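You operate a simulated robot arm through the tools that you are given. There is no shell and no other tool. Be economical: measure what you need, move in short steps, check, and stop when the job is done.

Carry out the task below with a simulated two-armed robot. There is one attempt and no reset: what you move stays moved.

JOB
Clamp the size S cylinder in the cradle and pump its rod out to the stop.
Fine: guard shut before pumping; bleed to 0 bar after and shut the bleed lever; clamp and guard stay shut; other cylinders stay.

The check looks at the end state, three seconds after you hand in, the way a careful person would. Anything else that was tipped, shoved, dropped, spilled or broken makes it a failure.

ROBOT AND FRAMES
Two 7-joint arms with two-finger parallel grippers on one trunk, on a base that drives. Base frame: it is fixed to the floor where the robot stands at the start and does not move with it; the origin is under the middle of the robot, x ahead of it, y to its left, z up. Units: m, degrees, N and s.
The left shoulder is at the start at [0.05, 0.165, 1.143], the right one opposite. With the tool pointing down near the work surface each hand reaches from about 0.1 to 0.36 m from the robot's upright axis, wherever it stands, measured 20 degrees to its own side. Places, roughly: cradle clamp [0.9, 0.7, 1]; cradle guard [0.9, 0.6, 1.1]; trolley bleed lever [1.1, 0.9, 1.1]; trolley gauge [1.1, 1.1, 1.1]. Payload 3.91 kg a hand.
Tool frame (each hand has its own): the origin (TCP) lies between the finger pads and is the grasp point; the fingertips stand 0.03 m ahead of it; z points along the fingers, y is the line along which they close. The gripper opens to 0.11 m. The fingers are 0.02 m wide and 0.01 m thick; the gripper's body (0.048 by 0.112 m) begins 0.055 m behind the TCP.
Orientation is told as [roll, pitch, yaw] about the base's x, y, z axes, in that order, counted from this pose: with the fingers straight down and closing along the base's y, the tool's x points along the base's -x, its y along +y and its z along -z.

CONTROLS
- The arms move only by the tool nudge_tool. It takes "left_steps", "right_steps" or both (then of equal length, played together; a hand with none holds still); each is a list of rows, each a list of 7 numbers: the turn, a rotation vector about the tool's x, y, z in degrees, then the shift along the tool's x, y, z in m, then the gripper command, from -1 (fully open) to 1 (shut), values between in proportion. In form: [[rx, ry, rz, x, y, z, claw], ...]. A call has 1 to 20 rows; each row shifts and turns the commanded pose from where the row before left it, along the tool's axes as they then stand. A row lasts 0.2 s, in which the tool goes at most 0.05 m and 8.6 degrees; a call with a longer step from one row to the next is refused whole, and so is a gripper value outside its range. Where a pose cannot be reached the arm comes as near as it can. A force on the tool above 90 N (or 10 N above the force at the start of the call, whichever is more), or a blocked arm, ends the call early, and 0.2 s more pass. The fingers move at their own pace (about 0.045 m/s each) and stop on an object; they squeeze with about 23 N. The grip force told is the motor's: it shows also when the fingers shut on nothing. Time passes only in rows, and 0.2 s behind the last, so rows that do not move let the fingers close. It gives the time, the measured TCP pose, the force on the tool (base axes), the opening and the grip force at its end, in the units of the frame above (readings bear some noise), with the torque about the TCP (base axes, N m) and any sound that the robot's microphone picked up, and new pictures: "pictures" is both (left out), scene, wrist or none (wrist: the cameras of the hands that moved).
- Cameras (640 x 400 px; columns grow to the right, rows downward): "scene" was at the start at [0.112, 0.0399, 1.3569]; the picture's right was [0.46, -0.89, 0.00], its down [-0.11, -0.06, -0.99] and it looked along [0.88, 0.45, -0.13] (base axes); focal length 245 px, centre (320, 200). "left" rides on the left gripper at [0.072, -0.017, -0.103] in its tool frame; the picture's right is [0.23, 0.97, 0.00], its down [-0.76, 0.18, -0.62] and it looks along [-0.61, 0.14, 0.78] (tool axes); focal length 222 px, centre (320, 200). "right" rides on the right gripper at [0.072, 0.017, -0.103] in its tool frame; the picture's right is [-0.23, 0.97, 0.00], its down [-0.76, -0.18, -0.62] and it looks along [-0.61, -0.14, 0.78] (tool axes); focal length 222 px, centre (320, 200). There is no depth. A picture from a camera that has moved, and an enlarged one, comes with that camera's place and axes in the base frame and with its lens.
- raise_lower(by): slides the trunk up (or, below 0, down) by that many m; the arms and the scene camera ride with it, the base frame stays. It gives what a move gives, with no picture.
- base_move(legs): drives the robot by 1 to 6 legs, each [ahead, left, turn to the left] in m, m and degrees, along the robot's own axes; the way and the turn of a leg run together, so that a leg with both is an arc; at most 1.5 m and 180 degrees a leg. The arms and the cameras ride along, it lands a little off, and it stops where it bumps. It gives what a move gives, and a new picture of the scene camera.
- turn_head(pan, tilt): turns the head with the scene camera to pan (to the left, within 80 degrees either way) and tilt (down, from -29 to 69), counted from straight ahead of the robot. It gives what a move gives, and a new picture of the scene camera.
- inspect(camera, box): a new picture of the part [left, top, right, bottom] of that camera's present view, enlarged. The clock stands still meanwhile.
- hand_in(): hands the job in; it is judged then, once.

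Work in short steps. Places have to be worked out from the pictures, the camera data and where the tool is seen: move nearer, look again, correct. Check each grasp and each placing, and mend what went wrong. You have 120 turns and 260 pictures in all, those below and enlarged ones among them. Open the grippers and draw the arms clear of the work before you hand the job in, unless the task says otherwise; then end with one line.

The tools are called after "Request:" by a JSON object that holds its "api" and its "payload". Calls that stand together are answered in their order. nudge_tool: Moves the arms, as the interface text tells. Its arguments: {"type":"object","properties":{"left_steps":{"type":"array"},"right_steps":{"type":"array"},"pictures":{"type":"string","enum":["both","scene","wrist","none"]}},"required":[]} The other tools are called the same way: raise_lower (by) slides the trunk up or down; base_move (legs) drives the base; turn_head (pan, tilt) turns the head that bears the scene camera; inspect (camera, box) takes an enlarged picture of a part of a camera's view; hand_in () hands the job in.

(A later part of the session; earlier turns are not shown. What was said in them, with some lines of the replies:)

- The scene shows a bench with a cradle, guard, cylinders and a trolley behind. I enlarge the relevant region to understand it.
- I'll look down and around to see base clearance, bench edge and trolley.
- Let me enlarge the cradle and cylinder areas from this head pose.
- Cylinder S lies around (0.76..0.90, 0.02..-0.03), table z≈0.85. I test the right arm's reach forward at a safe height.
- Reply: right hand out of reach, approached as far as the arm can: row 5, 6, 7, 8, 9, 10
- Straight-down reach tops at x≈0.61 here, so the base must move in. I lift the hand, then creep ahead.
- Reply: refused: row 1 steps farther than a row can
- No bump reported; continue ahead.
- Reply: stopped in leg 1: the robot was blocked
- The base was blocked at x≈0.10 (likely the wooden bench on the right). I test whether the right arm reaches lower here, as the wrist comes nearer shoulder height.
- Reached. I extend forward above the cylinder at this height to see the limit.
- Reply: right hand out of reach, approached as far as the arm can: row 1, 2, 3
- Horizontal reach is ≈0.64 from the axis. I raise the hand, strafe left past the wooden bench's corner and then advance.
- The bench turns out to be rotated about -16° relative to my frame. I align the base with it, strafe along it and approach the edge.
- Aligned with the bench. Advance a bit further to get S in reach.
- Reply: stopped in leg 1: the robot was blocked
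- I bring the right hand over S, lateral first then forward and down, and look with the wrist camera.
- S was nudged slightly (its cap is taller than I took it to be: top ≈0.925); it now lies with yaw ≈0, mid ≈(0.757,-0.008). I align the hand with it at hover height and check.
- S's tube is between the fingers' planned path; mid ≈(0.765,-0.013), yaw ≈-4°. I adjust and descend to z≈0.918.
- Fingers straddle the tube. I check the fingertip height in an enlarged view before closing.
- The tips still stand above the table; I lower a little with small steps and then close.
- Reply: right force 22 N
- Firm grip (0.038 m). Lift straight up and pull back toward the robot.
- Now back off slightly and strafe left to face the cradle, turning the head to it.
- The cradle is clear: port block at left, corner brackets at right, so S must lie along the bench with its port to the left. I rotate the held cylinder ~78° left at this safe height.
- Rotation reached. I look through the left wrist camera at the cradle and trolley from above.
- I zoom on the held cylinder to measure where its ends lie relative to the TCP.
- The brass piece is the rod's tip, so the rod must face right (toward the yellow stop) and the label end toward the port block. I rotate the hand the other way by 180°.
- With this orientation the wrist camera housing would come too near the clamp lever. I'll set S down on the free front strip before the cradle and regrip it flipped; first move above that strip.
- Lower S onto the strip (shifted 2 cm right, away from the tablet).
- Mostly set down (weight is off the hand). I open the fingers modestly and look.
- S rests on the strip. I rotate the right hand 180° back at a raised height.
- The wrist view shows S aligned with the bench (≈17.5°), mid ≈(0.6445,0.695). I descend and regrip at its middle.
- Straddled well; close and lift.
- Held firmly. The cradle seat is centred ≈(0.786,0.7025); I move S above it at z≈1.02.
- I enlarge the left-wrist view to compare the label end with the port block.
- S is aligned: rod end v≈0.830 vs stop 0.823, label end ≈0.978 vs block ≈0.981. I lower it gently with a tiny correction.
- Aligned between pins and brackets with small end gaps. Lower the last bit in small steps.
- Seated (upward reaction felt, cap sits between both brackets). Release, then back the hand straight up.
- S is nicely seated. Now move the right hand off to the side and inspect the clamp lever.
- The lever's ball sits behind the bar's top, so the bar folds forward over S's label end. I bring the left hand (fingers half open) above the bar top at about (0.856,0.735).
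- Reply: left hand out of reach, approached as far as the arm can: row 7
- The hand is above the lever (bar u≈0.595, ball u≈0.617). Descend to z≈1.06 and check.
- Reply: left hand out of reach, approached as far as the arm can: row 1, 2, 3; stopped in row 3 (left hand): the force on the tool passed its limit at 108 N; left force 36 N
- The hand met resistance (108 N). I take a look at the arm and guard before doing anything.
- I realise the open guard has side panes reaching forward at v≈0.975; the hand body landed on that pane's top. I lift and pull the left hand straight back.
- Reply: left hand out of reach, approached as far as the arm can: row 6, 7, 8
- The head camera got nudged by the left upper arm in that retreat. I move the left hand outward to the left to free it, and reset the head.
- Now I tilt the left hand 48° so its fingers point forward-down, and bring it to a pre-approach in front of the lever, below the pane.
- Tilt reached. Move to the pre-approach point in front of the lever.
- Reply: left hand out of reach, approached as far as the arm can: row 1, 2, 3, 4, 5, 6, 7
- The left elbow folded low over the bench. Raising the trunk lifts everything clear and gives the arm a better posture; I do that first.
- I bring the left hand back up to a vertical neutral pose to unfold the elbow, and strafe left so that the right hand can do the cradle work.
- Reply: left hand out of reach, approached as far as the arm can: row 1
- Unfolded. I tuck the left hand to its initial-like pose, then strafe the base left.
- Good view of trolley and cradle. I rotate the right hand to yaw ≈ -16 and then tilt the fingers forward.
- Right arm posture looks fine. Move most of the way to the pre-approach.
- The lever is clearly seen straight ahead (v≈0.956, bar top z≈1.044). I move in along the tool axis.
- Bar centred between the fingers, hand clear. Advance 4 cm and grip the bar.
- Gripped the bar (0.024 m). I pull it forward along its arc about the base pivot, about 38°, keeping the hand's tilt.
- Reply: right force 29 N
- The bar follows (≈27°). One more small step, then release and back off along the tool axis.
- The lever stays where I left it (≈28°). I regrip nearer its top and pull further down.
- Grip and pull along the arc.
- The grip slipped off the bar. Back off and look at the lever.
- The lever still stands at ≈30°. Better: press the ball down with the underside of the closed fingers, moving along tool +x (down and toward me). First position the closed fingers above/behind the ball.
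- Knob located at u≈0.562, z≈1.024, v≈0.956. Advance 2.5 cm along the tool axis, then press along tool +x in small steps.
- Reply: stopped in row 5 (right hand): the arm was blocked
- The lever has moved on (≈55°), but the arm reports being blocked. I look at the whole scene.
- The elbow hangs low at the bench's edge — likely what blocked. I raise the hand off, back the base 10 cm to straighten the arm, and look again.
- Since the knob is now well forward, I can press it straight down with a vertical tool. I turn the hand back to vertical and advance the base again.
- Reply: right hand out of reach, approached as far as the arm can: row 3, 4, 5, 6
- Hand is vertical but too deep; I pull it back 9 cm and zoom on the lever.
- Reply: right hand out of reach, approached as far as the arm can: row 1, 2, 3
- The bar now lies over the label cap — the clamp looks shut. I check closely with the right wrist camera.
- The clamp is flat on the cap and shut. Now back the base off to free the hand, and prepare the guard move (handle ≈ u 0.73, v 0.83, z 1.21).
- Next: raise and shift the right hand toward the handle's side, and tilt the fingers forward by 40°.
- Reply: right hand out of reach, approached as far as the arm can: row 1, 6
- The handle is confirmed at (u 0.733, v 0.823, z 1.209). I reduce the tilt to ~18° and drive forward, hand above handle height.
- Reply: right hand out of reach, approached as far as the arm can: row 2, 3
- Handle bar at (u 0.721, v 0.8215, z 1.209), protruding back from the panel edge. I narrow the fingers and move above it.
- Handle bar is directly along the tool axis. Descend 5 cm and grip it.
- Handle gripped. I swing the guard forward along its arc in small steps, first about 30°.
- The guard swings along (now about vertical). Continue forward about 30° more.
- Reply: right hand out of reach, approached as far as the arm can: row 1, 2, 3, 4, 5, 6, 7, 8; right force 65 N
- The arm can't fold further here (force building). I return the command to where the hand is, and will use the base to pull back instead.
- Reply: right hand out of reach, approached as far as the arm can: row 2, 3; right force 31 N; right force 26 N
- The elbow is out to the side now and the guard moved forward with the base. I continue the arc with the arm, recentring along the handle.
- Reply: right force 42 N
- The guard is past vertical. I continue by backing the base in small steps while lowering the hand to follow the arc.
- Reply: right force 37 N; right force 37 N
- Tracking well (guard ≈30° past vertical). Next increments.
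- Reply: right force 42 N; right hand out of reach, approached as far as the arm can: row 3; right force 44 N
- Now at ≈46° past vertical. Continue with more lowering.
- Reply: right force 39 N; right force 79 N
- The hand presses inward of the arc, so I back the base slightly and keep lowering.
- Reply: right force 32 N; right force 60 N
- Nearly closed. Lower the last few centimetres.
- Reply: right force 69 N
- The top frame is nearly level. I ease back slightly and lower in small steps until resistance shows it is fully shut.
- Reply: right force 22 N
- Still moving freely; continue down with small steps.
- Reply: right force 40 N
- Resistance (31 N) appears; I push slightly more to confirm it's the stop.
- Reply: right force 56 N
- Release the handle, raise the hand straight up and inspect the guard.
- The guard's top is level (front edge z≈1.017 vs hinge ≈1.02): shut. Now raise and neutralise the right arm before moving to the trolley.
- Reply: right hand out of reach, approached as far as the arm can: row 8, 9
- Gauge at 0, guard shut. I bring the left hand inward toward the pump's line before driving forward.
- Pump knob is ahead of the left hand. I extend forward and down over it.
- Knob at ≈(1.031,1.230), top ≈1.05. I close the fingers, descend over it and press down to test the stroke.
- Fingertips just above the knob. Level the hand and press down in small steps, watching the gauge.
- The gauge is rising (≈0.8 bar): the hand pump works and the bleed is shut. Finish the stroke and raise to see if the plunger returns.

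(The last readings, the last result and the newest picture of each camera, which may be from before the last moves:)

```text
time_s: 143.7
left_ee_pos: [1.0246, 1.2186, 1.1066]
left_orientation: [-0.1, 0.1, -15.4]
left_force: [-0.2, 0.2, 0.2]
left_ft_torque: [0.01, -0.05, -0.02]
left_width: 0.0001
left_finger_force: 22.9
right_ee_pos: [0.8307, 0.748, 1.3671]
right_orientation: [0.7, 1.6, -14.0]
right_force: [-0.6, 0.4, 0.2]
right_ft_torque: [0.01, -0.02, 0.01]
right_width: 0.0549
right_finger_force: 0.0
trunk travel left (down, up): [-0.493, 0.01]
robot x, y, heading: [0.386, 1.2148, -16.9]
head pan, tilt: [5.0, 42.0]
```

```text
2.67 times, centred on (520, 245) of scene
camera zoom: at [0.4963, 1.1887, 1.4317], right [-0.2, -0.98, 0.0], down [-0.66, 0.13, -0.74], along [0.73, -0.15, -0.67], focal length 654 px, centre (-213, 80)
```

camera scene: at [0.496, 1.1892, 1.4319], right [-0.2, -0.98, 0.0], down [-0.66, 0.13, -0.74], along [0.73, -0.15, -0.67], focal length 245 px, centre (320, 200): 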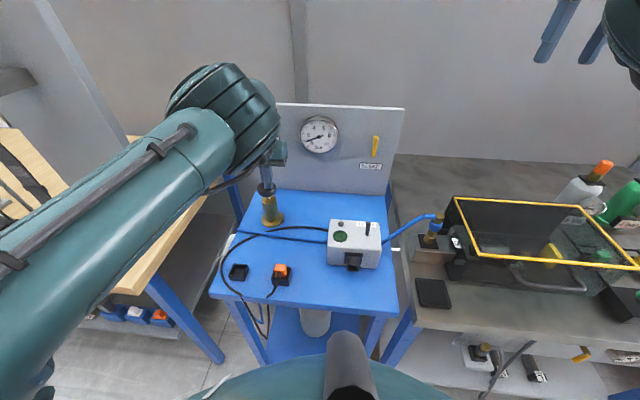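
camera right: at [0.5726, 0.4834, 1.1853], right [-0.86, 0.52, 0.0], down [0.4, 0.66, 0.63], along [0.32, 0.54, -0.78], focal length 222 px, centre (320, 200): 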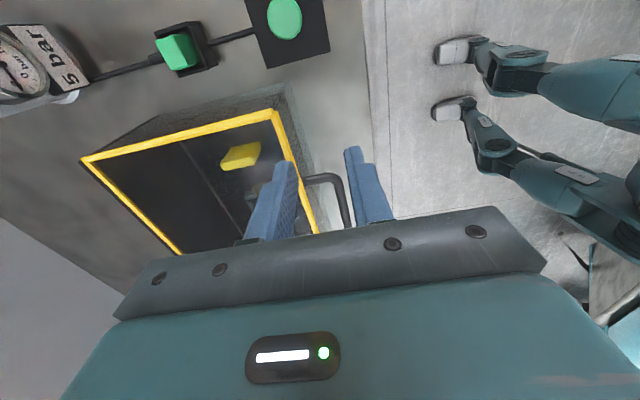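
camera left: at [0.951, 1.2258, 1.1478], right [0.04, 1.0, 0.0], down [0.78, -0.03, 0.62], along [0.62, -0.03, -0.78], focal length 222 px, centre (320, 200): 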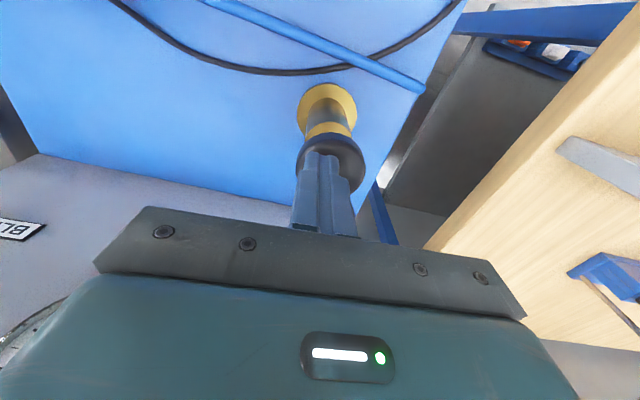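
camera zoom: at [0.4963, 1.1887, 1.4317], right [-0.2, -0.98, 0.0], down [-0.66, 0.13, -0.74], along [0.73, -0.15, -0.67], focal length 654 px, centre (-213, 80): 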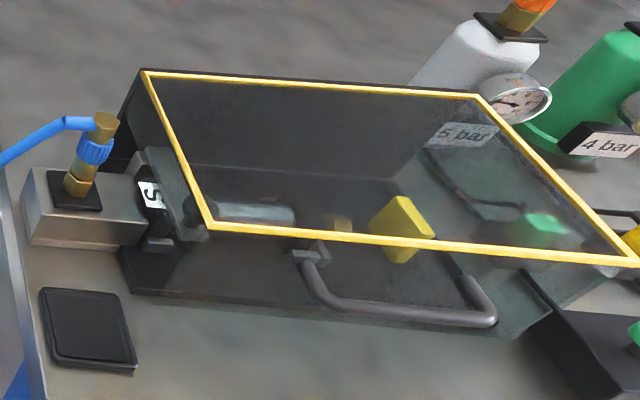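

The plunger springs back and pressure holds at ≈1 bar. I pump three strokes at a time and check the rod.

Request:
{"api": "nudge_tool", "payload": {"left_steps": [[0, 0, 0, 0, 0, 0.035, 1], [0, 0, 0, 0, 0, 0.03, 1], [0, 0, 0, 0, 0, 0.015, 1], [0, 0, 0, 0, 0, -0.035, 1], [0, 0, 0, 0, 0, -0.03, 1], [0, 0, 0, 0, 0, -0.015, 1], [0, 0, 0, 0, 0, 0.035, 1], [0, 0, 0, 0, 0, 0.03, 1], [0, 0, 0, 0, 0, 0.015, 1], [0, 0, 0, 0, 0, -0.035, 1], [0, 0, 0, 0, 0, -0.03, 1], [0, 0, 0, 0, 0, -0.015, 1], [0, 0, 0, 0, 0, 0.035, 1], [0, 0, 0, 0, 0, 0.03, 1], [0, 0, 0, 0, 0, 0.015, 1], [0, 0, 0, 0, 0, -0.035, 1], [0, 0, 0, 0, 0, -0.03, 1], [0, 0, 0, 0, 0, -0.015, 1]], "pictures": "scene"}}

Request:
{"api": "inspect", "payload": {"camera": "scene", "box": [230, 100, 400, 240]}}

Request:
{"api": "inspect", "payload": {"camera": "scene", "box": [430, 190, 590, 300]}}

```text
time_s: 147.5
left_ee_pos: [1.0281, 1.2201, 1.1072]
left_orientation: [-0.1, 0.0, -15.5]
left_force: [-0.5, 0.0, -0.1]
left_ft_torque: [-0.01, -0.02, 0.03]
left_width: 0.0
left_finger_force: 22.7
right_ee_pos: [0.8312, 0.7464, 1.3671]
right_orientation: [0.8, 1.7, -14.1]
right_force: [0.5, 0.0, -0.7]
right_ft_torque: [-0.02, -0.02, -0.01]
right_width: 0.0553
right_finger_force: 0.1
trunk travel left (down, up): [-0.493, 0.01]
robot x, y, heading: [0.3834, 1.2133, -16.4]
head pan, tilt: [5.0, 42.0]
camera scene: at [0.4966, 1.1887, 1.4317], right [-0.2, -0.98, 0.0], down [-0.66, 0.13, -0.74], along [0.73, -0.15, -0.67], focal length 245 px, centre (320, 200)
```

scene: 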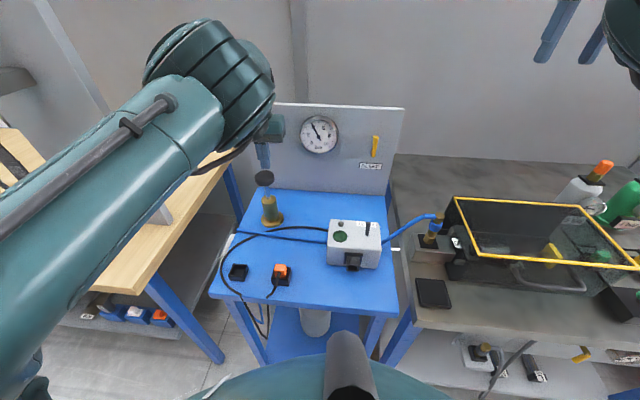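

```text
2.86 times, centred on (315, 170) of scene
camera zoom: at [0.4966, 1.1887, 1.4317], right [-0.2, -0.98, 0.0], down [-0.66, 0.13, -0.74], along [0.73, -0.15, -0.67], focal length 700 px, centre (334, 286)
```

zoom: 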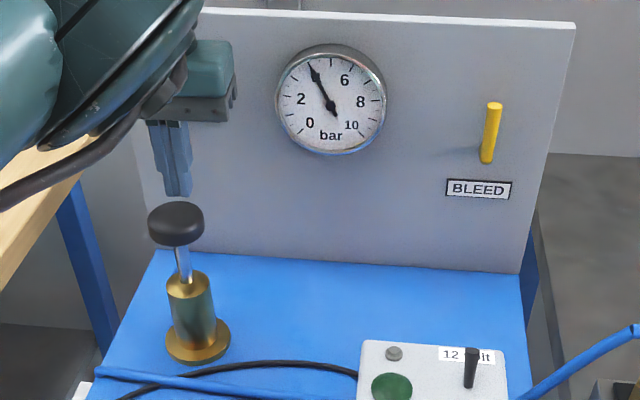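

```text
3.64 times, centred on (510, 245) of scene
camera zoom: at [0.4966, 1.1887, 1.4317], right [-0.2, -0.98, 0.0], down [-0.66, 0.13, -0.74], along [0.73, -0.15, -0.67], focal length 891 px, centre (-371, 36)
```

zoom: 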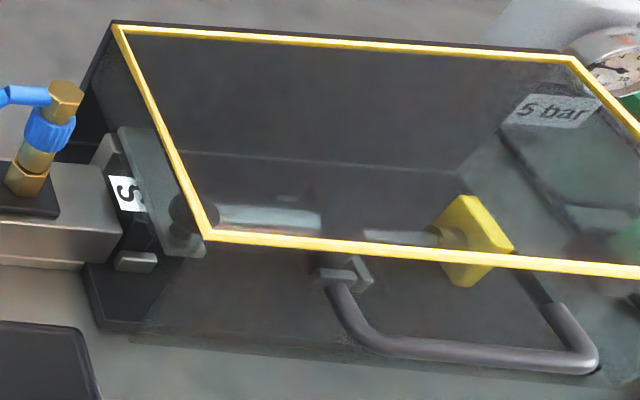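

The rod has run out to the yellow plate and pressure climbed to ≈4.3 bar. I verify contact with a closer look.

Request:
{"api": "inspect", "payload": {"camera": "scene", "box": [515, 225, 580, 270]}}

Request:
{"api": "inspect", "payload": {"camera": "right", "box": [0, 0, 640, 400]}}

```text
8.89 times, centred on (548, 248) of scene
camera zoom: at [0.4966, 1.1887, 1.4317], right [-0.2, -0.98, 0.0], down [-0.66, 0.13, -0.74], along [0.73, -0.15, -0.67], focal length 2179 px, centre (-1702, -222)
```

zoom: 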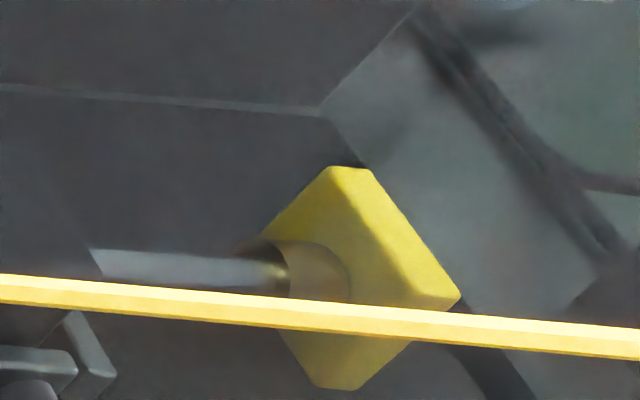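

```text
1.00 times, centred on (320, 200) of right (not enlarged: the box is as wide or as high as the picture)
camera zoom: at [0.7672, 0.7788, 1.4731], right [0.46, 0.89, 0.01], down [0.71, -0.37, 0.6], along [0.53, -0.27, -0.8], focal length 222 px, centre (320, 200)
```

zoom: 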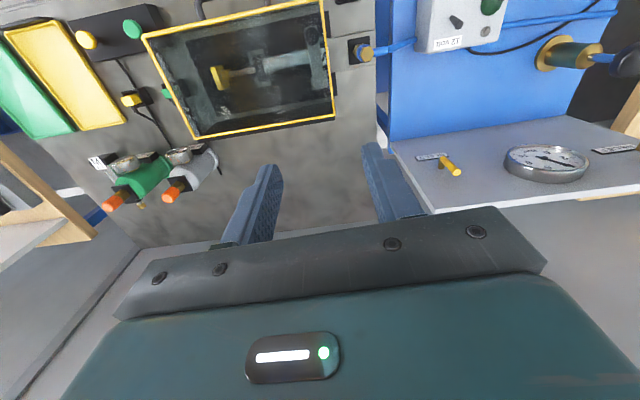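

Rod tip is at the stop. Now the bleed lever (rod ≈u 0.75, v 1.185, z 1.045–1.114). I tilt the right hand 60° forward with closed fingers and bring it across, left of the lever.

Request:
{"api": "nudge_tool", "payload": {"right_steps": [[0, -7.5, 0, 0, 0.033, 0, 1], [0, -7.5, 0, 0, 0.033, 0, 1], [0, -7.5, 0, 0, 0.033, 0, 1], [0, -7.5, 0, 0, 0.033, 0, 1], [0, -7.5, 0, 0, 0.033, 0, 1], [0, -7.5, 0, 0, 0.033, 0, 1], [0, -7.5, 0, 0, 0.033, 0, 1], [0, -7.5, 0, 0, 0.033, 0, 1]], "pictures": "both"}}

```text
time_s: 149.3
left_ee_pos: [1.0283, 1.2212, 1.1086]
left_orientation: [-0.1, 0.1, -15.3]
left_force: [0.1, -0.8, 0.2]
left_ft_torque: [-0.05, -0.03, -0.01]
left_width: 0.0003
left_finger_force: 22.7
right_ee_pos: [0.9258, 0.9493, 1.381]
right_orientation: [1.5, -58.3, -15.3]
right_force: [0.5, 0.1, 0.4]
right_ft_torque: [0.03, -0.02, 0.01]
right_width: 0.0
right_finger_force: 23.1
right hand out of reach, approached as far as the arm can: row 2, 3, 4, 5
trunk travel left (down, up): [-0.493, 0.01]
robot x, y, heading: [0.3855, 1.2161, -16.5]
head pan, tilt: [5.0, 42.0]
camera scene: at [0.497, 1.1893, 1.4318], right [-0.2, -0.98, 0.0], down [-0.66, 0.13, -0.74], along [0.73, -0.15, -0.67], focal length 245 px, centre (320, 200)
camera right: at [0.8074, 0.9952, 1.3748], right [0.35, 0.91, 0.21], down [-0.17, -0.15, 0.97], along [0.92, -0.38, 0.1], focal length 222 px, centre (320, 200)
```

scene: 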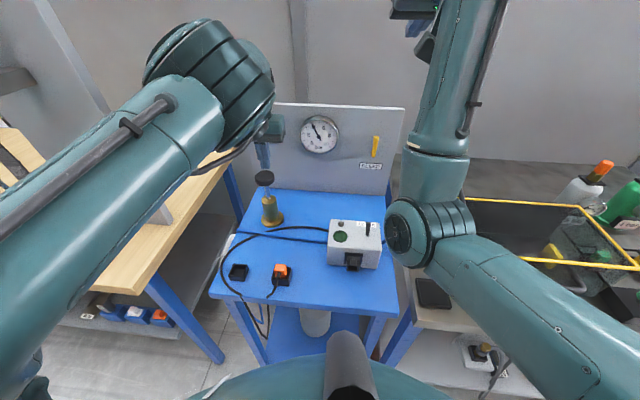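
right: 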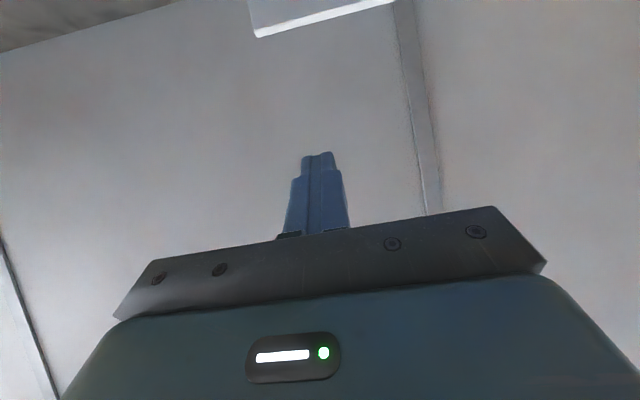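

To keep the elbow from dropping onto the bench I back the base 6 cm, then lower the hand in front of the panel.

Request:
{"api": "base_move", "payload": {"legs": [[-0.06, 0, 0]]}}

Request:
{"api": "nudge_tool", "payload": {"right_steps": [[0, 0, 0, 0.0258, 0.0067, 0.025, 1], [0, 0, 0, 0.0258, 0.0067, 0.025, 1], [0, 0, 0, 0.0258, 0.0067, 0.025, 1], [0, 0, 0, 0.0258, 0.0067, 0.025, 1], [0, 0, 0, 0.0258, 0.0067, 0.025, 1], [0, 0, 0, 0.0258, 0.0067, 0.025, 1], [0, 0, 0, 0.0258, 0.0067, 0.025, 1]], "pictures": "both"}}

```text
time_s: 150.3
left_ee_pos: [0.97, 1.2393, 1.1077]
left_orientation: [-0.1, -0.1, -15.3]
left_force: [-0.1, 0.1, -0.8]
left_ft_torque: [0.0, -0.01, 0.0]
left_width: 0.0
left_finger_force: 22.7
right_ee_pos: [0.868, 0.9657, 1.3813]
right_orientation: [1.5, -58.3, -15.3]
right_force: [-1.0, 0.0, -1.3]
right_ft_torque: [-0.03, -0.03, 0.0]
right_width: 0.0
right_finger_force: 22.8
trunk travel left (down, up): [-0.493, 0.01]
robot x, y, heading: [0.3293, 1.2375, -16.5]
head pan, tilt: [5.0, 42.0]
camera scene: at [0.4385, 1.2062, 1.4319], right [-0.2, -0.98, 0.0], down [-0.65, 0.13, -0.74], along [0.73, -0.15, -0.67], focal length 245 px, centre (320, 200)
```

scene: 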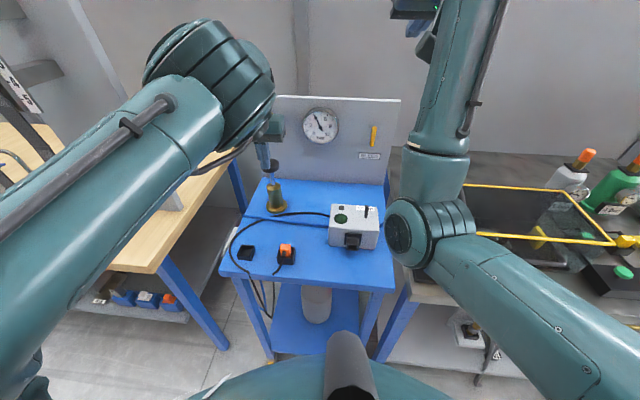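

```text
time_s: 151.9
left_ee_pos: [0.9714, 1.2388, 1.1082]
left_orientation: [0.0, 0.1, -15.3]
left_force: [0.2, -0.3, -1.0]
left_ft_torque: [-0.01, 0.01, 0.03]
left_width: 0.0002
left_finger_force: 23.1
right_ee_pos: [0.9353, 1.0023, 1.1403]
right_orientation: [1.5, -58.2, -15.3]
right_force: [0.2, 0.0, 0.1]
right_ft_torque: [0.0, 0.03, 0.0]
right_width: 0.0
right_finger_force: 22.7
trunk travel left (down, up): [-0.493, 0.01]
robot x, y, heading: [0.3286, 1.2361, -16.7]
head pan, tilt: [5.0, 42.0]
camera scene: at [0.4399, 1.2058, 1.4317], right [-0.2, -0.98, 0.0], down [-0.66, 0.13, -0.74], along [0.73, -0.15, -0.67], focal length 245 px, centre (320, 200)
camera right: at [0.8175, 1.0478, 1.1338], right [0.35, 0.91, 0.21], down [-0.17, -0.15, 0.97], along [0.92, -0.38, 0.1], focal length 222 px, centre (320, 200)
```

scene: 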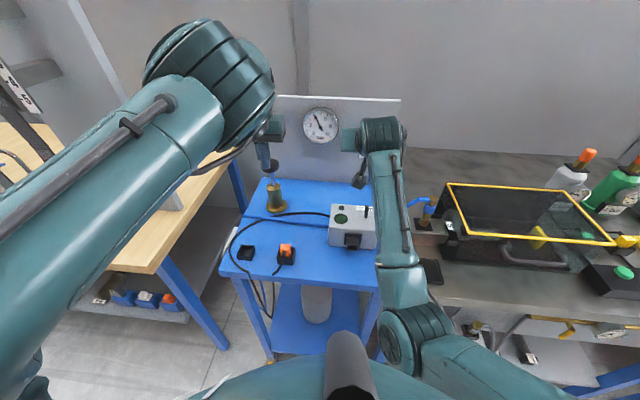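
right: 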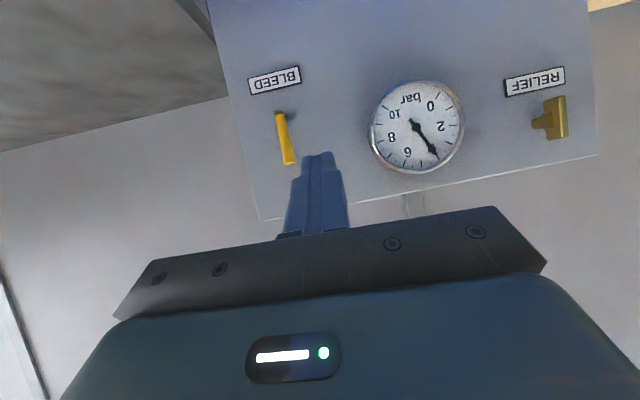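

Lever and gauge are right ahead (lever v≈1.188, z 1.05–1.108). I advance so the closed tips stand just left of the lever.

Request:
{"api": "nudge_tool", "payload": {"right_steps": [[0, 0, 0, -0.0105, -0.001, 0.029, 1], [0, 0, 0, -0.0105, -0.001, 0.029, 1], [0, 0, 0, -0.0105, -0.001, 0.029, 1], [0, 0, 0, -0.0105, -0.001, 0.024, 1]], "pictures": "wrist"}}

Request:
{"api": "inspect", "payload": {"camera": "scene", "box": [250, 80, 450, 210]}}

```text
time_s: 152.9
left_ee_pos: [0.9714, 1.2369, 1.1086]
left_orientation: [0.0, 0.0, -15.3]
left_force: [-0.7, -0.2, -0.5]
left_ft_torque: [0.03, 0.02, -0.01]
left_width: 0.0
left_finger_force: 23.1
right_ee_pos: [1.0455, 0.9689, 1.1183]
right_orientation: [1.6, -58.2, -15.5]
right_force: [-0.3, 0.0, -0.2]
right_ft_torque: [0.01, 0.03, 0.01]
right_width: 0.0
right_finger_force: 23.6
trunk travel left (down, up): [-0.493, 0.01]
robot x, y, heading: [0.329, 1.2295, -16.8]
head pan, tilt: [5.0, 42.0]
camera right: at [0.9272, 1.0156, 1.111], right [0.35, 0.91, 0.21], down [-0.17, -0.15, 0.97], along [0.92, -0.38, 0.1], focal length 222 px, centre (320, 200)
```

right: 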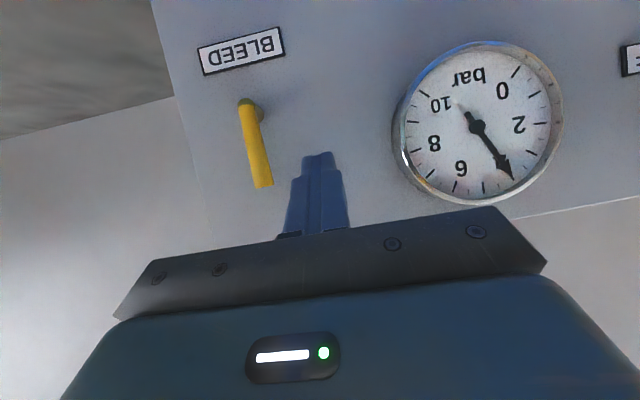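

```text
3.08 times, centred on (350, 145) of scene
camera zoom: at [0.4399, 1.2058, 1.4317], right [-0.2, -0.98, 0.0], down [-0.66, 0.13, -0.74], along [0.73, -0.15, -0.67], focal length 754 px, centre (228, 369)
```

zoom: 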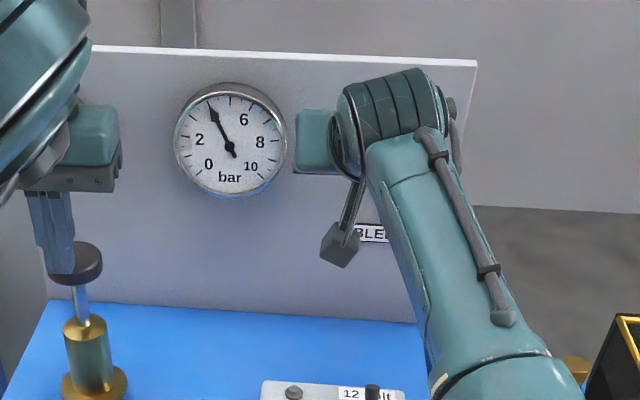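

Advance 1.2 cm, then push the lever's tip to the right in small steps.

Request:
{"api": "nudge_tool", "payload": {"right_steps": [[0, 0, 0, 0, 0, 0.012, 1], [0, 0, 0, 0, -0.02, 0, 1], [0, 0, 0, 0.002, -0.012, 0.001, 1], [0, 0, 0, 0.004, -0.012, 0.002, 1], [0, 0, 0, 0.006, -0.012, 0.004, 1]], "pictures": "wrist"}}

```text
time_s: 154.1
left_ee_pos: [0.9707, 1.2465, 1.109]
left_orientation: [-0.4, -0.2, -15.1]
left_force: [0.2, -0.2, 0.8]
left_ft_torque: [-0.05, 0.03, 0.0]
left_width: 0.0
left_finger_force: 22.6
right_ee_pos: [1.0463, 0.9355, 1.1072]
right_orientation: [2.2, -59.3, -14.6]
right_force: [12.3, 45.0, 20.1]
right_ft_torque: [0.13, -0.63, 1.36]
right_width: 0.0002
right_finger_force: 23.1
trunk travel left (down, up): [-0.493, 0.01]
robot x, y, heading: [0.3247, 1.2316, -16.5]
head pan, tilt: [5.0, 42.0]
camera right: at [0.9269, 0.9786, 1.0975], right [0.33, 0.92, 0.21], down [-0.19, -0.16, 0.97], along [0.93, -0.36, 0.12], focal length 222 px, centre (320, 200)
```

right: 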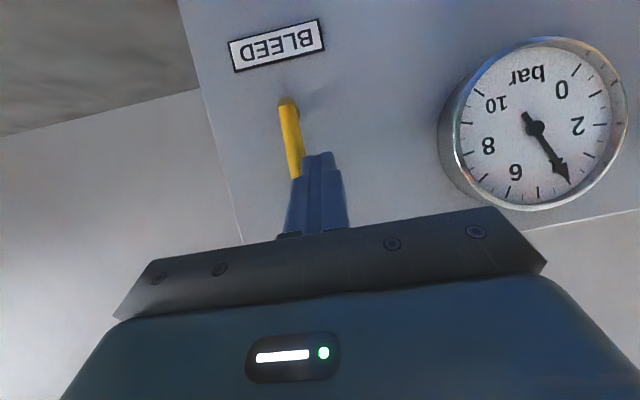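

That way it is against its stop (45 N). The lever must open to the left; I go around to its right side.

Request:
{"api": "nudge_tool", "payload": {"right_steps": [[0, 0, 0, -0.006, 0.03, -0.004, 1], [0, 0, 0, -0.006, 0, -0.04, 1], [0, 0, 0, 0, -0.04, -0.01, 1], [0, 0, 0, 0, -0.04, 0, 1], [0, 0, 0, 0, -0.01, 0, 1], [0, 0, 0, 0, 0, 0.03, 1], [0, 0, 0, 0, 0, 0.022, 1]], "pictures": "wrist"}}

```text
time_s: 155.7
left_ee_pos: [0.9727, 1.2381, 1.1084]
left_orientation: [0.0, 0.0, -15.3]
left_force: [-0.5, 0.8, 0.6]
left_ft_torque: [-0.03, -0.02, -0.04]
left_width: 0.0001
left_finger_force: 22.7
right_ee_pos: [1.0345, 0.8521, 1.1036]
right_orientation: [1.5, -58.2, -15.4]
right_force: [0.3, -0.2, 0.0]
right_ft_torque: [0.0, 0.01, 0.03]
right_width: 0.0
right_finger_force: 22.8
trunk travel left (down, up): [-0.493, 0.01]
robot x, y, heading: [0.329, 1.2343, -16.4]
head pan, tilt: [5.0, 42.0]
camera right: at [0.9154, 0.8981, 1.097], right [0.35, 0.91, 0.21], down [-0.17, -0.15, 0.97], along [0.92, -0.38, 0.1], focal length 222 px, centre (320, 200)
```

right: 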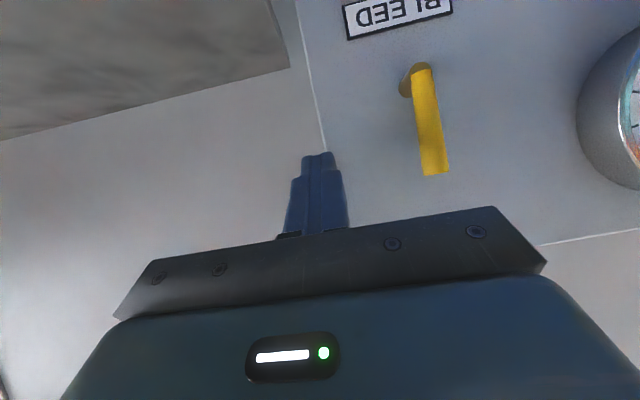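

Now right of the lever. Push it left along its arc.

Request:
{"api": "nudge_tool", "payload": {"right_steps": [[0, 0, 0, 0, 0.03, 0, 1], [0, 0, 0, 0, 0.022, 0, 1], [0, 0, 0, 0.002, 0.0145, 0.0013, 1], [0, 0, 0, 0.0064, 0.0127, 0.004, 1], [0, 0, 0, 0.0094, 0.0094, 0.0058, 1]], "pictures": "wrist"}}

Request:
{"api": "inspect", "payload": {"camera": "scene", "box": [250, 80, 450, 210]}}

```text
time_s: 156.9
left_ee_pos: [0.9707, 1.2385, 1.1083]
left_orientation: [0.0, -0.1, -15.3]
left_force: [-0.2, -0.7, 0.3]
left_ft_torque: [0.03, 0.02, 0.03]
left_width: 0.0001
left_finger_force: 22.7
right_ee_pos: [1.0541, 0.9364, 1.0843]
right_orientation: [1.5, -58.2, -15.4]
right_force: [0.2, -0.6, 1.3]
right_ft_torque: [0.02, -0.06, -0.01]
right_width: 0.0
right_finger_force: 22.8
trunk travel left (down, up): [-0.493, 0.01]
robot x, y, heading: [0.3262, 1.2312, -16.4]
head pan, tilt: [5.0, 42.0]
camera right: at [0.936, 0.9847, 1.0771], right [0.35, 0.91, 0.21], down [-0.17, -0.15, 0.97], along [0.92, -0.38, 0.1], focal length 222 px, centre (320, 200)
```

right: 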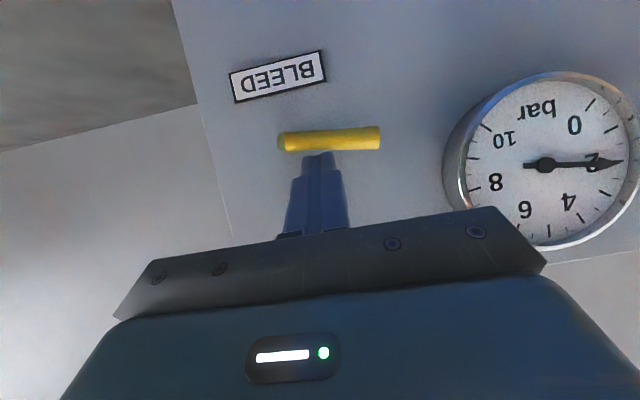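

```text
3.08 times, centred on (350, 145) of scene
camera zoom: at [0.4392, 1.206, 1.4318], right [-0.2, -0.98, 0.0], down [-0.66, 0.13, -0.74], along [0.73, -0.15, -0.67], focal length 754 px, centre (228, 369)
```

zoom: 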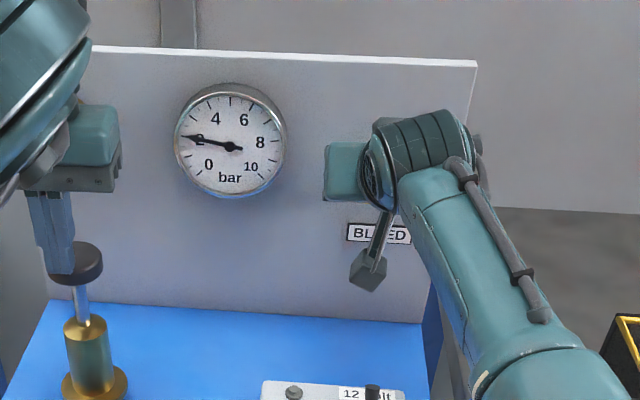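

The lever is open and pressure is dropping. I back the hand off while waiting for it to bleed to 0.

Request:
{"api": "nudge_tool", "payload": {"right_steps": [[0, 0, 0, -0.005, 0, 0, 1], [0, 0, 0, -0.01, 0, -0.04, 1], [0, 0, 0, 0.02, 0.02, -0.02, 1], [0, 0, 0, 0.02, 0.02, 0, 1], [0, 0, 0, 0.02, 0, 0, 1], [0, 0, 0, 0.015, 0, 0, 1], [0, 0, 0, 0, 0, 0, 1], [0, 0, 0, 0, 0, 0, 1], [0, 0, 0, 0, 0, 0, 1], [0, 0, 0, 0, 0, 0, 1]], "pictures": "wrist"}}

Request:
{"api": "inspect", "payload": {"camera": "scene", "box": [250, 80, 450, 210]}}

```text
time_s: 159.1
left_ee_pos: [0.971, 1.2391, 1.1087]
left_orientation: [0.1, 0.0, -15.4]
left_force: [-0.1, 0.3, -0.3]
left_ft_torque: [-0.01, -0.02, 0.02]
left_width: 0.0001
left_finger_force: 23.1
right_ee_pos: [0.9824, 0.9969, 1.0635]
right_orientation: [1.4, -58.2, -15.3]
right_force: [-0.3, 0.1, 0.5]
right_ft_torque: [-0.04, 0.0, -0.01]
right_width: 0.0
right_finger_force: 22.9
trunk travel left (down, up): [-0.493, 0.01]
robot x, y, heading: [0.3256, 1.2344, -16.4]
head pan, tilt: [5.0, 42.0]
camera right: at [0.8638, 1.0428, 1.0572], right [0.35, 0.91, 0.21], down [-0.17, -0.15, 0.97], along [0.92, -0.38, 0.1], focal length 222 px, centre (320, 200)
```

right: 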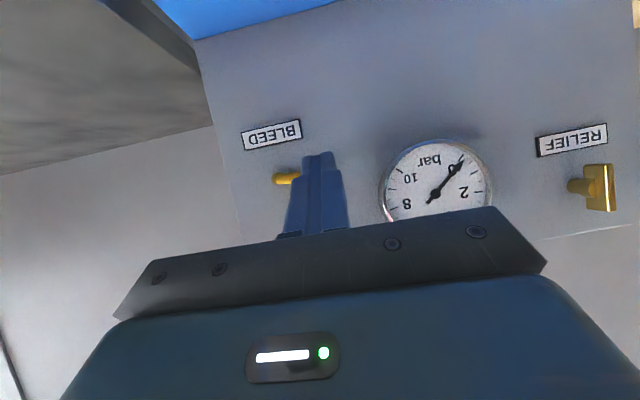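

```text
3.08 times, centred on (350, 145) of scene
camera zoom: at [0.4397, 1.2059, 1.4317], right [-0.2, -0.98, 0.0], down [-0.66, 0.13, -0.74], along [0.73, -0.15, -0.67], focal length 754 px, centre (228, 369)
```

zoom: 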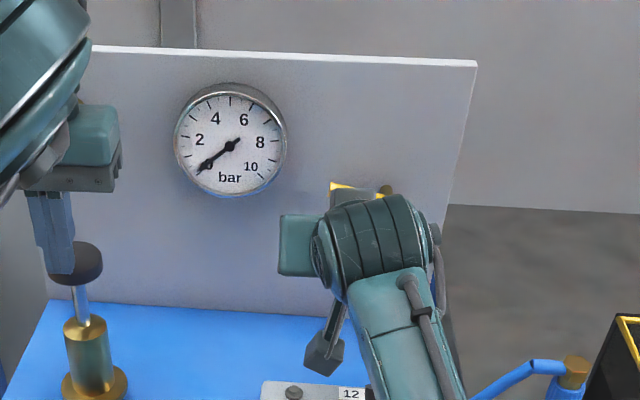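

Pressure is about 0. I move the tips underneath the lever's free end.

Request:
{"api": "nudge_tool", "payload": {"right_steps": [[0, 0, 0, 0.03, -0.003, 0, 1], [0, 0, 0, -0.0175, -0.001, 0.0284, 1], [0, 0, 0, -0.0175, 0, 0.0284, 1], [0, 0, 0, -0.0175, 0, 0.0284, 1]], "pictures": "wrist"}}

Request:
{"api": "inspect", "payload": {"camera": "scene", "box": [290, 90, 360, 150]}}

```text
time_s: 160.1
left_ee_pos: [0.9695, 1.2395, 1.1095]
left_orientation: [-0.2, -0.3, -15.4]
left_force: [-0.1, 1.0, 0.4]
left_ft_torque: [0.0, -0.02, -0.05]
left_width: 0.0003
left_finger_force: 23.1
right_ee_pos: [1.0619, 0.9745, 1.035]
right_orientation: [1.3, -57.9, -15.4]
right_force: [-1.7, 0.0, -4.7]
right_ft_torque: [-0.07, -0.29, 0.04]
right_width: 0.0
right_finger_force: 22.7
trunk travel left (down, up): [-0.493, 0.01]
robot x, y, heading: [0.3278, 1.2305, -16.5]
head pan, tilt: [5.0, 42.0]
camera right: at [0.9435, 1.0219, 1.0282], right [0.35, 0.91, 0.21], down [-0.17, -0.15, 0.97], along [0.92, -0.38, 0.1], focal length 222 px, centre (320, 200)
```

right: 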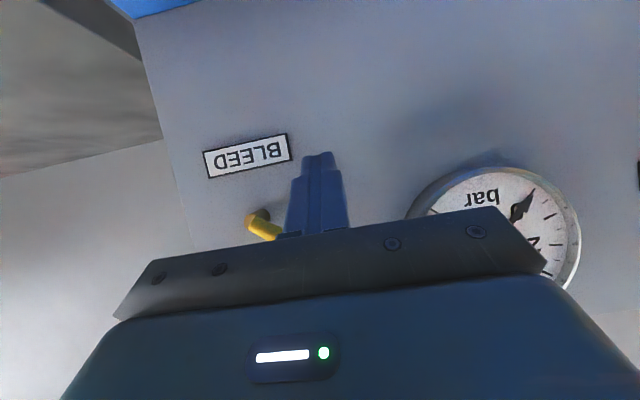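

```text
6.67 times, centred on (325, 120) of scene
camera zoom: at [0.4383, 1.2078, 1.4317], right [-0.2, -0.98, 0.0], down [-0.65, 0.13, -0.74], along [0.73, -0.15, -0.67], focal length 1634 px, centre (287, 733)
```

zoom: 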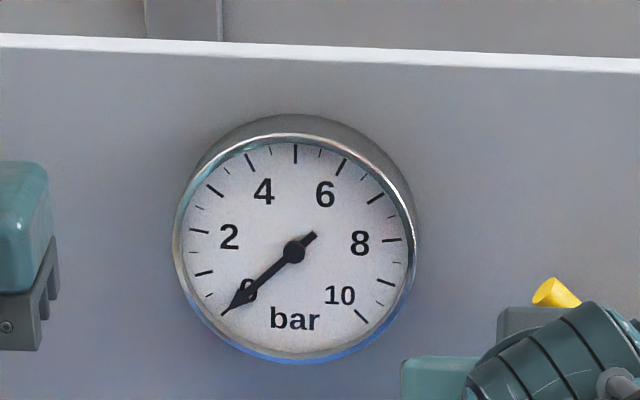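

Gauge at 0. The tips are beneath the lever; I swing it up and right back to its shut stop.

Request:
{"api": "nudge_tool", "payload": {"right_steps": [[0, 0, 0, -0.0128, -0.004, -0.0079, 1], [0, 0, 0, -0.0128, -0.008, -0.0079, 1], [0, 0, 0, -0.0119, -0.012, -0.0074, 1], [0, 0, 0, -0.0068, -0.012, -0.0042, 1], [0, 0, 0, 0, -0.006, 0, 1]], "pictures": "wrist"}}

```text
time_s: 161.3
left_ee_pos: [0.9715, 1.2392, 1.109]
left_orientation: [-0.1, 0.0, -15.3]
left_force: [0.7, 0.1, -0.7]
left_ft_torque: [-0.02, 0.01, -0.01]
left_width: 0.0
left_finger_force: 23.6
right_ee_pos: [1.0543, 0.9343, 1.0919]
right_orientation: [1.5, -58.4, -15.3]
right_force: [2.2, 4.5, -0.3]
right_ft_torque: [0.0, 0.01, 0.1]
right_width: 0.0
right_finger_force: 23.2
trunk travel left (down, up): [-0.493, 0.01]
robot x, y, heading: [0.3326, 1.2317, -16.6]
head pan, tilt: [5.0, 42.0]
camera right: at [0.9362, 0.9816, 1.0853], right [0.35, 0.91, 0.21], down [-0.17, -0.15, 0.97], along [0.92, -0.38, 0.1], focal length 222 px, centre (320, 200)
```

right: 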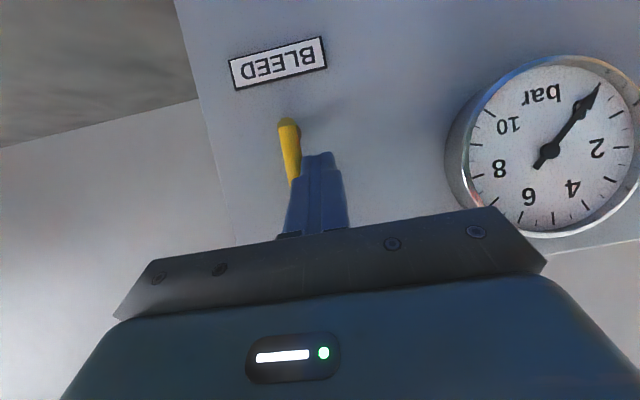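

Lever is nearly vertical; press it gently to the stop, then back out.

Request:
{"api": "nudge_tool", "payload": {"right_steps": [[0, 0, 0, 0, -0.008, 0, 1], [0, 0, 0, 0, -0.008, 0, 1], [0, 0, 0, 0, 0.016, 0, 1], [0, 0, 0, 0, 0.01, -0.03, 1], [0, 0, 0, 0, 0, -0.04, 1], [0, 0, 0, 0, 0, -0.04, 1]], "pictures": "wrist"}}

Request:
{"api": "inspect", "payload": {"camera": "right", "box": [220, 40, 500, 200]}}

```text
time_s: 162.7
left_ee_pos: [0.9698, 1.239, 1.1084]
left_orientation: [0.0, -0.1, -15.4]
left_force: [-0.6, 0.1, 0.2]
left_ft_torque: [0.0, -0.02, -0.04]
left_width: 0.0
left_finger_force: 23.0
right_ee_pos: [0.9619, 0.9637, 1.1475]
right_orientation: [1.3, -58.1, -15.3]
right_force: [0.4, -0.1, -0.9]
right_ft_torque: [0.03, -0.01, 0.03]
right_width: 0.0
right_finger_force: 23.3
trunk travel left (down, up): [-0.493, 0.01]
robot x, y, heading: [0.3307, 1.2332, -16.6]
head pan, tilt: [5.0, 42.0]
camera right: at [0.8427, 1.0102, 1.1414], right [0.35, 0.91, 0.2], down [-0.17, -0.15, 0.97], along [0.92, -0.38, 0.1], focal length 222 px, centre (320, 200)
```

right: 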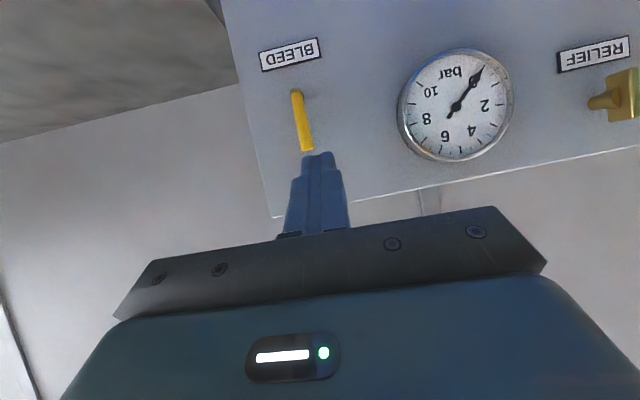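

```text
2.29 times, centred on (360, 120) of right
camera zoom: at [0.8427, 1.0102, 1.1414], right [0.35, 0.91, 0.2], down [-0.17, -0.15, 0.97], along [0.92, -0.38, 0.1], focal length 508 px, centre (229, 383)
```

zoom: 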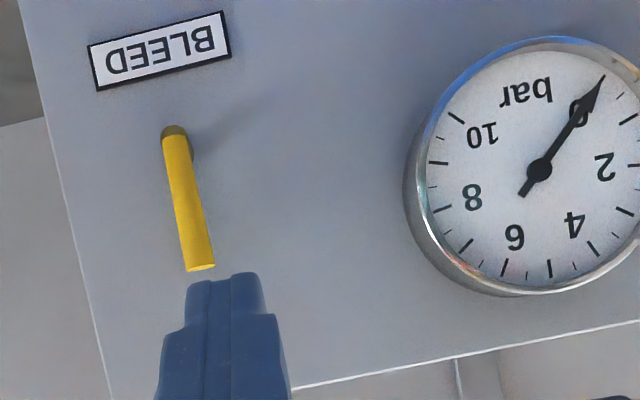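

Bleed lever is back vertical at its stop, gauge 0. I lift both hands clear, back off and verify the cradle.

Request:
{"api": "nudge_tool", "payload": {"left_steps": [[0, 0, 0, 0, 0, -0.04, 1], [0, 0, 0, 0, 0, -0.04, 1], [0, 0, 0, 0, 0, -0.04, 1], [0, 0, 0, 0, 0, -0.04, 0.5], [0, 0, 0, 0, 0, -0.03, -0.5], [0, 0, 0, 0, 0, 0, -1]], "right_steps": [[0, 0, 0, -0.025, 0, -0.025, 1], [0, 0, 0, -0.025, 0, -0.025, 1], [0, 0, 0, -0.025, 0, -0.025, 1], [0, 0, 0, -0.025, 0, -0.025, 0.5], [0, 0, 0, -0.025, 0, -0.025, -0.5], [0, 0, 0, 0, 0, 0, -1]], "pictures": "none"}}

Request:
{"api": "base_move", "payload": {"legs": [[-0.2, 0, 0], [0, -0.25, 0]]}}

Request:
{"api": "inspect", "payload": {"camera": "scene", "box": [280, 90, 480, 230]}}

```text
time_s: 164.1
left_ee_pos: [0.9731, 1.2373, 1.2928]
left_orientation: [-0.1, -0.1, -15.2]
left_force: [-0.1, -0.6, 0.6]
left_ft_torque: [0.01, 0.0, -0.01]
left_width: 0.0663
left_finger_force: 0.1
right_ee_pos: [0.9237, 0.972, 1.3226]
right_orientation: [1.5, -58.2, -15.3]
right_force: [-0.2, -0.3, 0.8]
right_ft_torque: [-0.01, 0.02, 0.0]
right_width: 0.0661
right_finger_force: 0.1
trunk travel left (down, up): [-0.493, 0.01]
robot x, y, heading: [0.3325, 1.236, -16.5]
head pan, tilt: [5.0, 42.0]
```

```text
time_s: 168.1
left_ee_pos: [0.7067, 1.0544, 1.2942]
left_orientation: [-0.1, -0.1, -15.2]
left_force: [0.3, -0.2, 0.1]
left_ft_torque: [0.01, 0.03, 0.02]
left_width: 0.1102
left_finger_force: 0.1
right_ee_pos: [0.656, 0.7888, 1.3213]
right_orientation: [1.4, -58.2, -15.3]
right_force: [-0.2, 0.1, -0.4]
right_ft_torque: [0.0, 0.02, 0.01]
right_width: 0.1099
right_finger_force: 0.0
trunk travel left (down, up): [-0.493, 0.01]
robot x, y, heading: [0.0599, 1.0502, -16.7]
head pan, tilt: [5.0, 42.0]
camera scene: at [0.1727, 1.0214, 1.4317], right [-0.2, -0.98, 0.0], down [-0.66, 0.13, -0.74], along [0.73, -0.15, -0.67], focal length 245 px, centre (320, 200)
```

scene: 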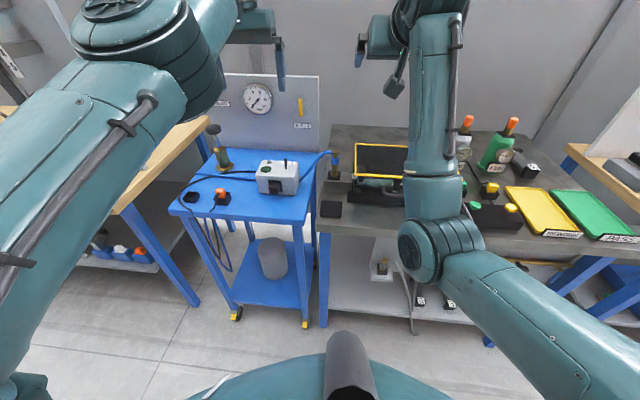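

```text
2.86 times, centred on (380, 160) of scene
camera zoom: at [0.1727, 1.0214, 1.4317], right [-0.2, -0.98, 0.0], down [-0.66, 0.13, -0.74], along [0.73, -0.15, -0.67], focal length 700 px, centre (149, 314)
```

zoom: 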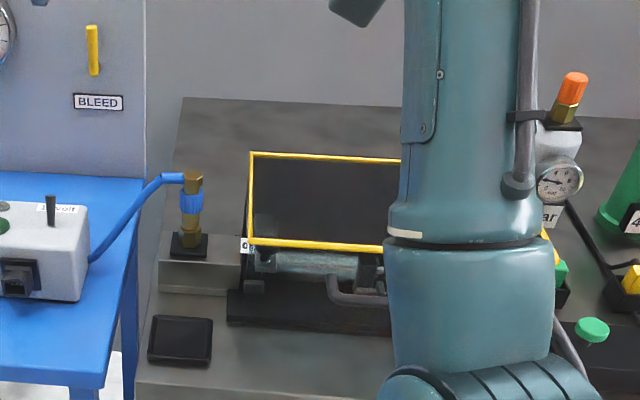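

The right arm hides the rod; I look via the left wrist camera and after backing/strafing a bit.

Request:
{"api": "base_move", "payload": {"legs": [[0, -0.3, 0]]}}

Request:
{"api": "turn_head", "payload": {"pan": 15, "tilt": 38}}

Request:
{"api": "inspect", "payload": {"camera": "left", "box": [100, 0, 420, 200]}}

```text
time_s: 171.3
left_ee_pos: [0.6207, 0.7703, 1.2949]
left_orientation: [-0.1, -0.2, -15.1]
left_force: [1.3, -0.3, 0.3]
left_ft_torque: [0.03, 0.02, -0.01]
left_width: 0.11
left_finger_force: 0.2
right_ee_pos: [0.5723, 0.5022, 1.3228]
right_orientation: [1.5, -58.2, -15.3]
right_force: [1.2, 0.0, -0.8]
right_ft_torque: [-0.03, 0.02, -0.04]
right_width: 0.1101
right_finger_force: 0.0
trunk travel left (down, up): [-0.493, 0.01]
robot x, y, heading: [-0.0197, 0.7622, -16.7]
head pan, tilt: [5.0, 42.0]
camera scene: at [0.0883, 0.7361, 1.4317], right [-0.2, -0.98, 0.0], down [-0.66, 0.13, -0.74], along [0.73, -0.15, -0.67], focal length 245 px, centre (320, 200)
```

scene: 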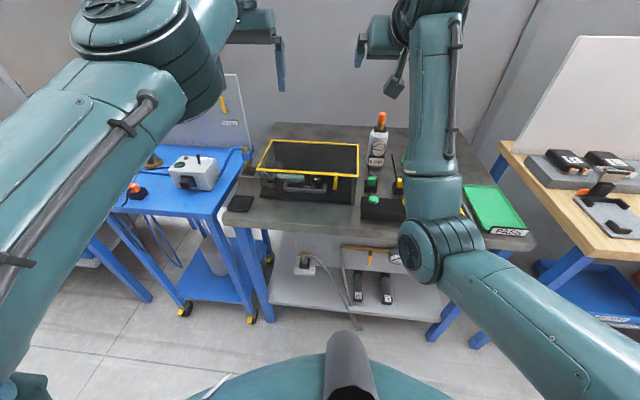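

```text
time_s: 172.0
left_ee_pos: [0.6223, 0.77, 1.2937]
left_orientation: [-0.1, -0.1, -15.1]
left_force: [0.0, 0.5, -1.2]
left_ft_torque: [-0.02, 0.02, 0.01]
left_width: 0.1097
left_finger_force: 0.1
right_ee_pos: [0.5721, 0.5019, 1.3214]
right_orientation: [1.5, -58.3, -15.3]
right_force: [0.0, 0.1, -0.6]
right_ft_torque: [0.0, -0.01, 0.03]
right_width: 0.11
right_finger_force: 0.1
trunk travel left (down, up): [-0.493, 0.01]
robot x, y, heading: [-0.0258, 0.7658, -16.5]
head pan, tilt: [15.0, 38.0]
camera scene: at [0.0928, 0.7507, 1.4376], right [-0.03, -1.0, 0.0], down [-0.62, 0.02, -0.79], along [0.79, -0.02, -0.62], focal length 245 px, centre (320, 200)
```

scene: 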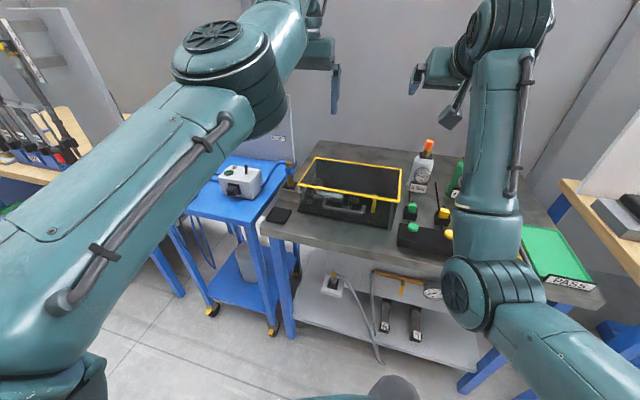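

```text
2.00 times, centred on (260, 100) of left
camera zoom: at [0.5462, 0.7724, 1.3967], right [0.03, 1.0, 0.0], down [0.78, -0.03, 0.62], along [0.62, -0.02, -0.78], focal length 444 px, centre (440, 400)
```

zoom: 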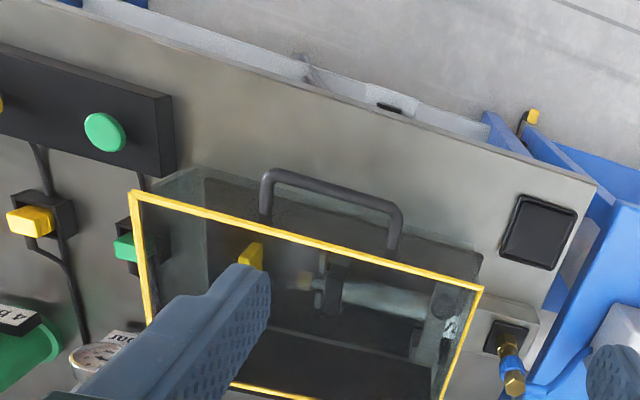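

The rod may have changed after bleeding; I zoom in on it.

Request:
{"api": "inspect", "payload": {"camera": "left", "box": [210, 100, 350, 190]}}

Request:
{"api": "inspect", "payload": {"camera": "scene", "box": [290, 150, 410, 230]}}

```text
4.44 times, centred on (280, 145) of left
camera zoom: at [0.5462, 0.7724, 1.3967], right [0.03, 1.0, 0.0], down [0.78, -0.03, 0.62], along [0.62, -0.02, -0.78], focal length 987 px, centre (498, 444)
```

zoom: 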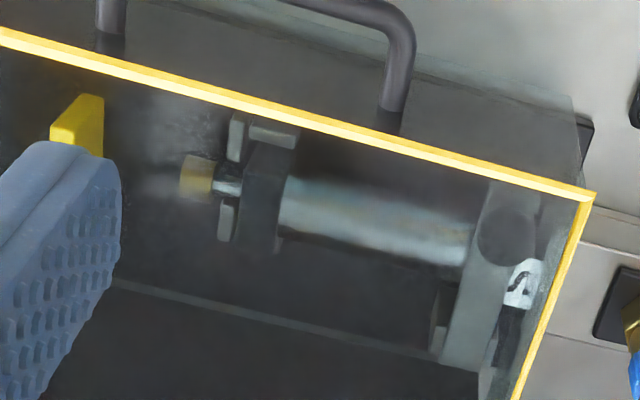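

```text
5.00 times, centred on (350, 190) of scene
camera zoom: at [0.0928, 0.7507, 1.4376], right [-0.03, -1.0, 0.0], down [-0.62, 0.02, -0.79], along [0.79, -0.02, -0.62], focal length 1226 px, centre (170, 250)
```

zoom: 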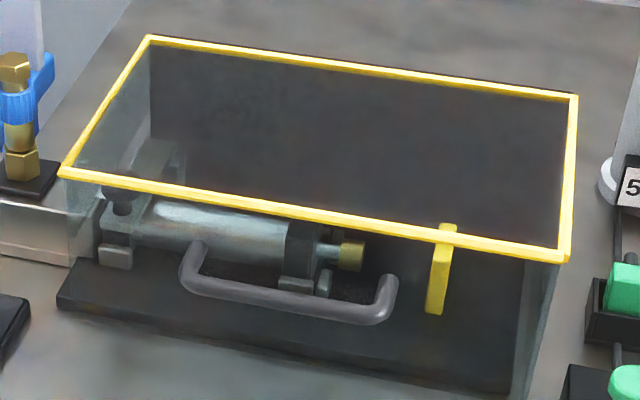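

Everything checks: the rod reached the stop under pressure (it springs back once bled), the clamp and guard are shut, gauge is 0, bleed lever shut, and both hands are open and clear. Handing in.

Request:
{"api": "hand_in", "payload": {}}

```text
The job is handed in.
```

The size S cylinder is clamped in the cradle. Its rod was pumped out to the stop at about 4.3 bar with the guard shut, then bled to 0 bar with the bleed lever closed again. The rod drew back in once the pressure was gone. The clamp and guard are still shut, the other cylinders were not moved, and the job is handed in.
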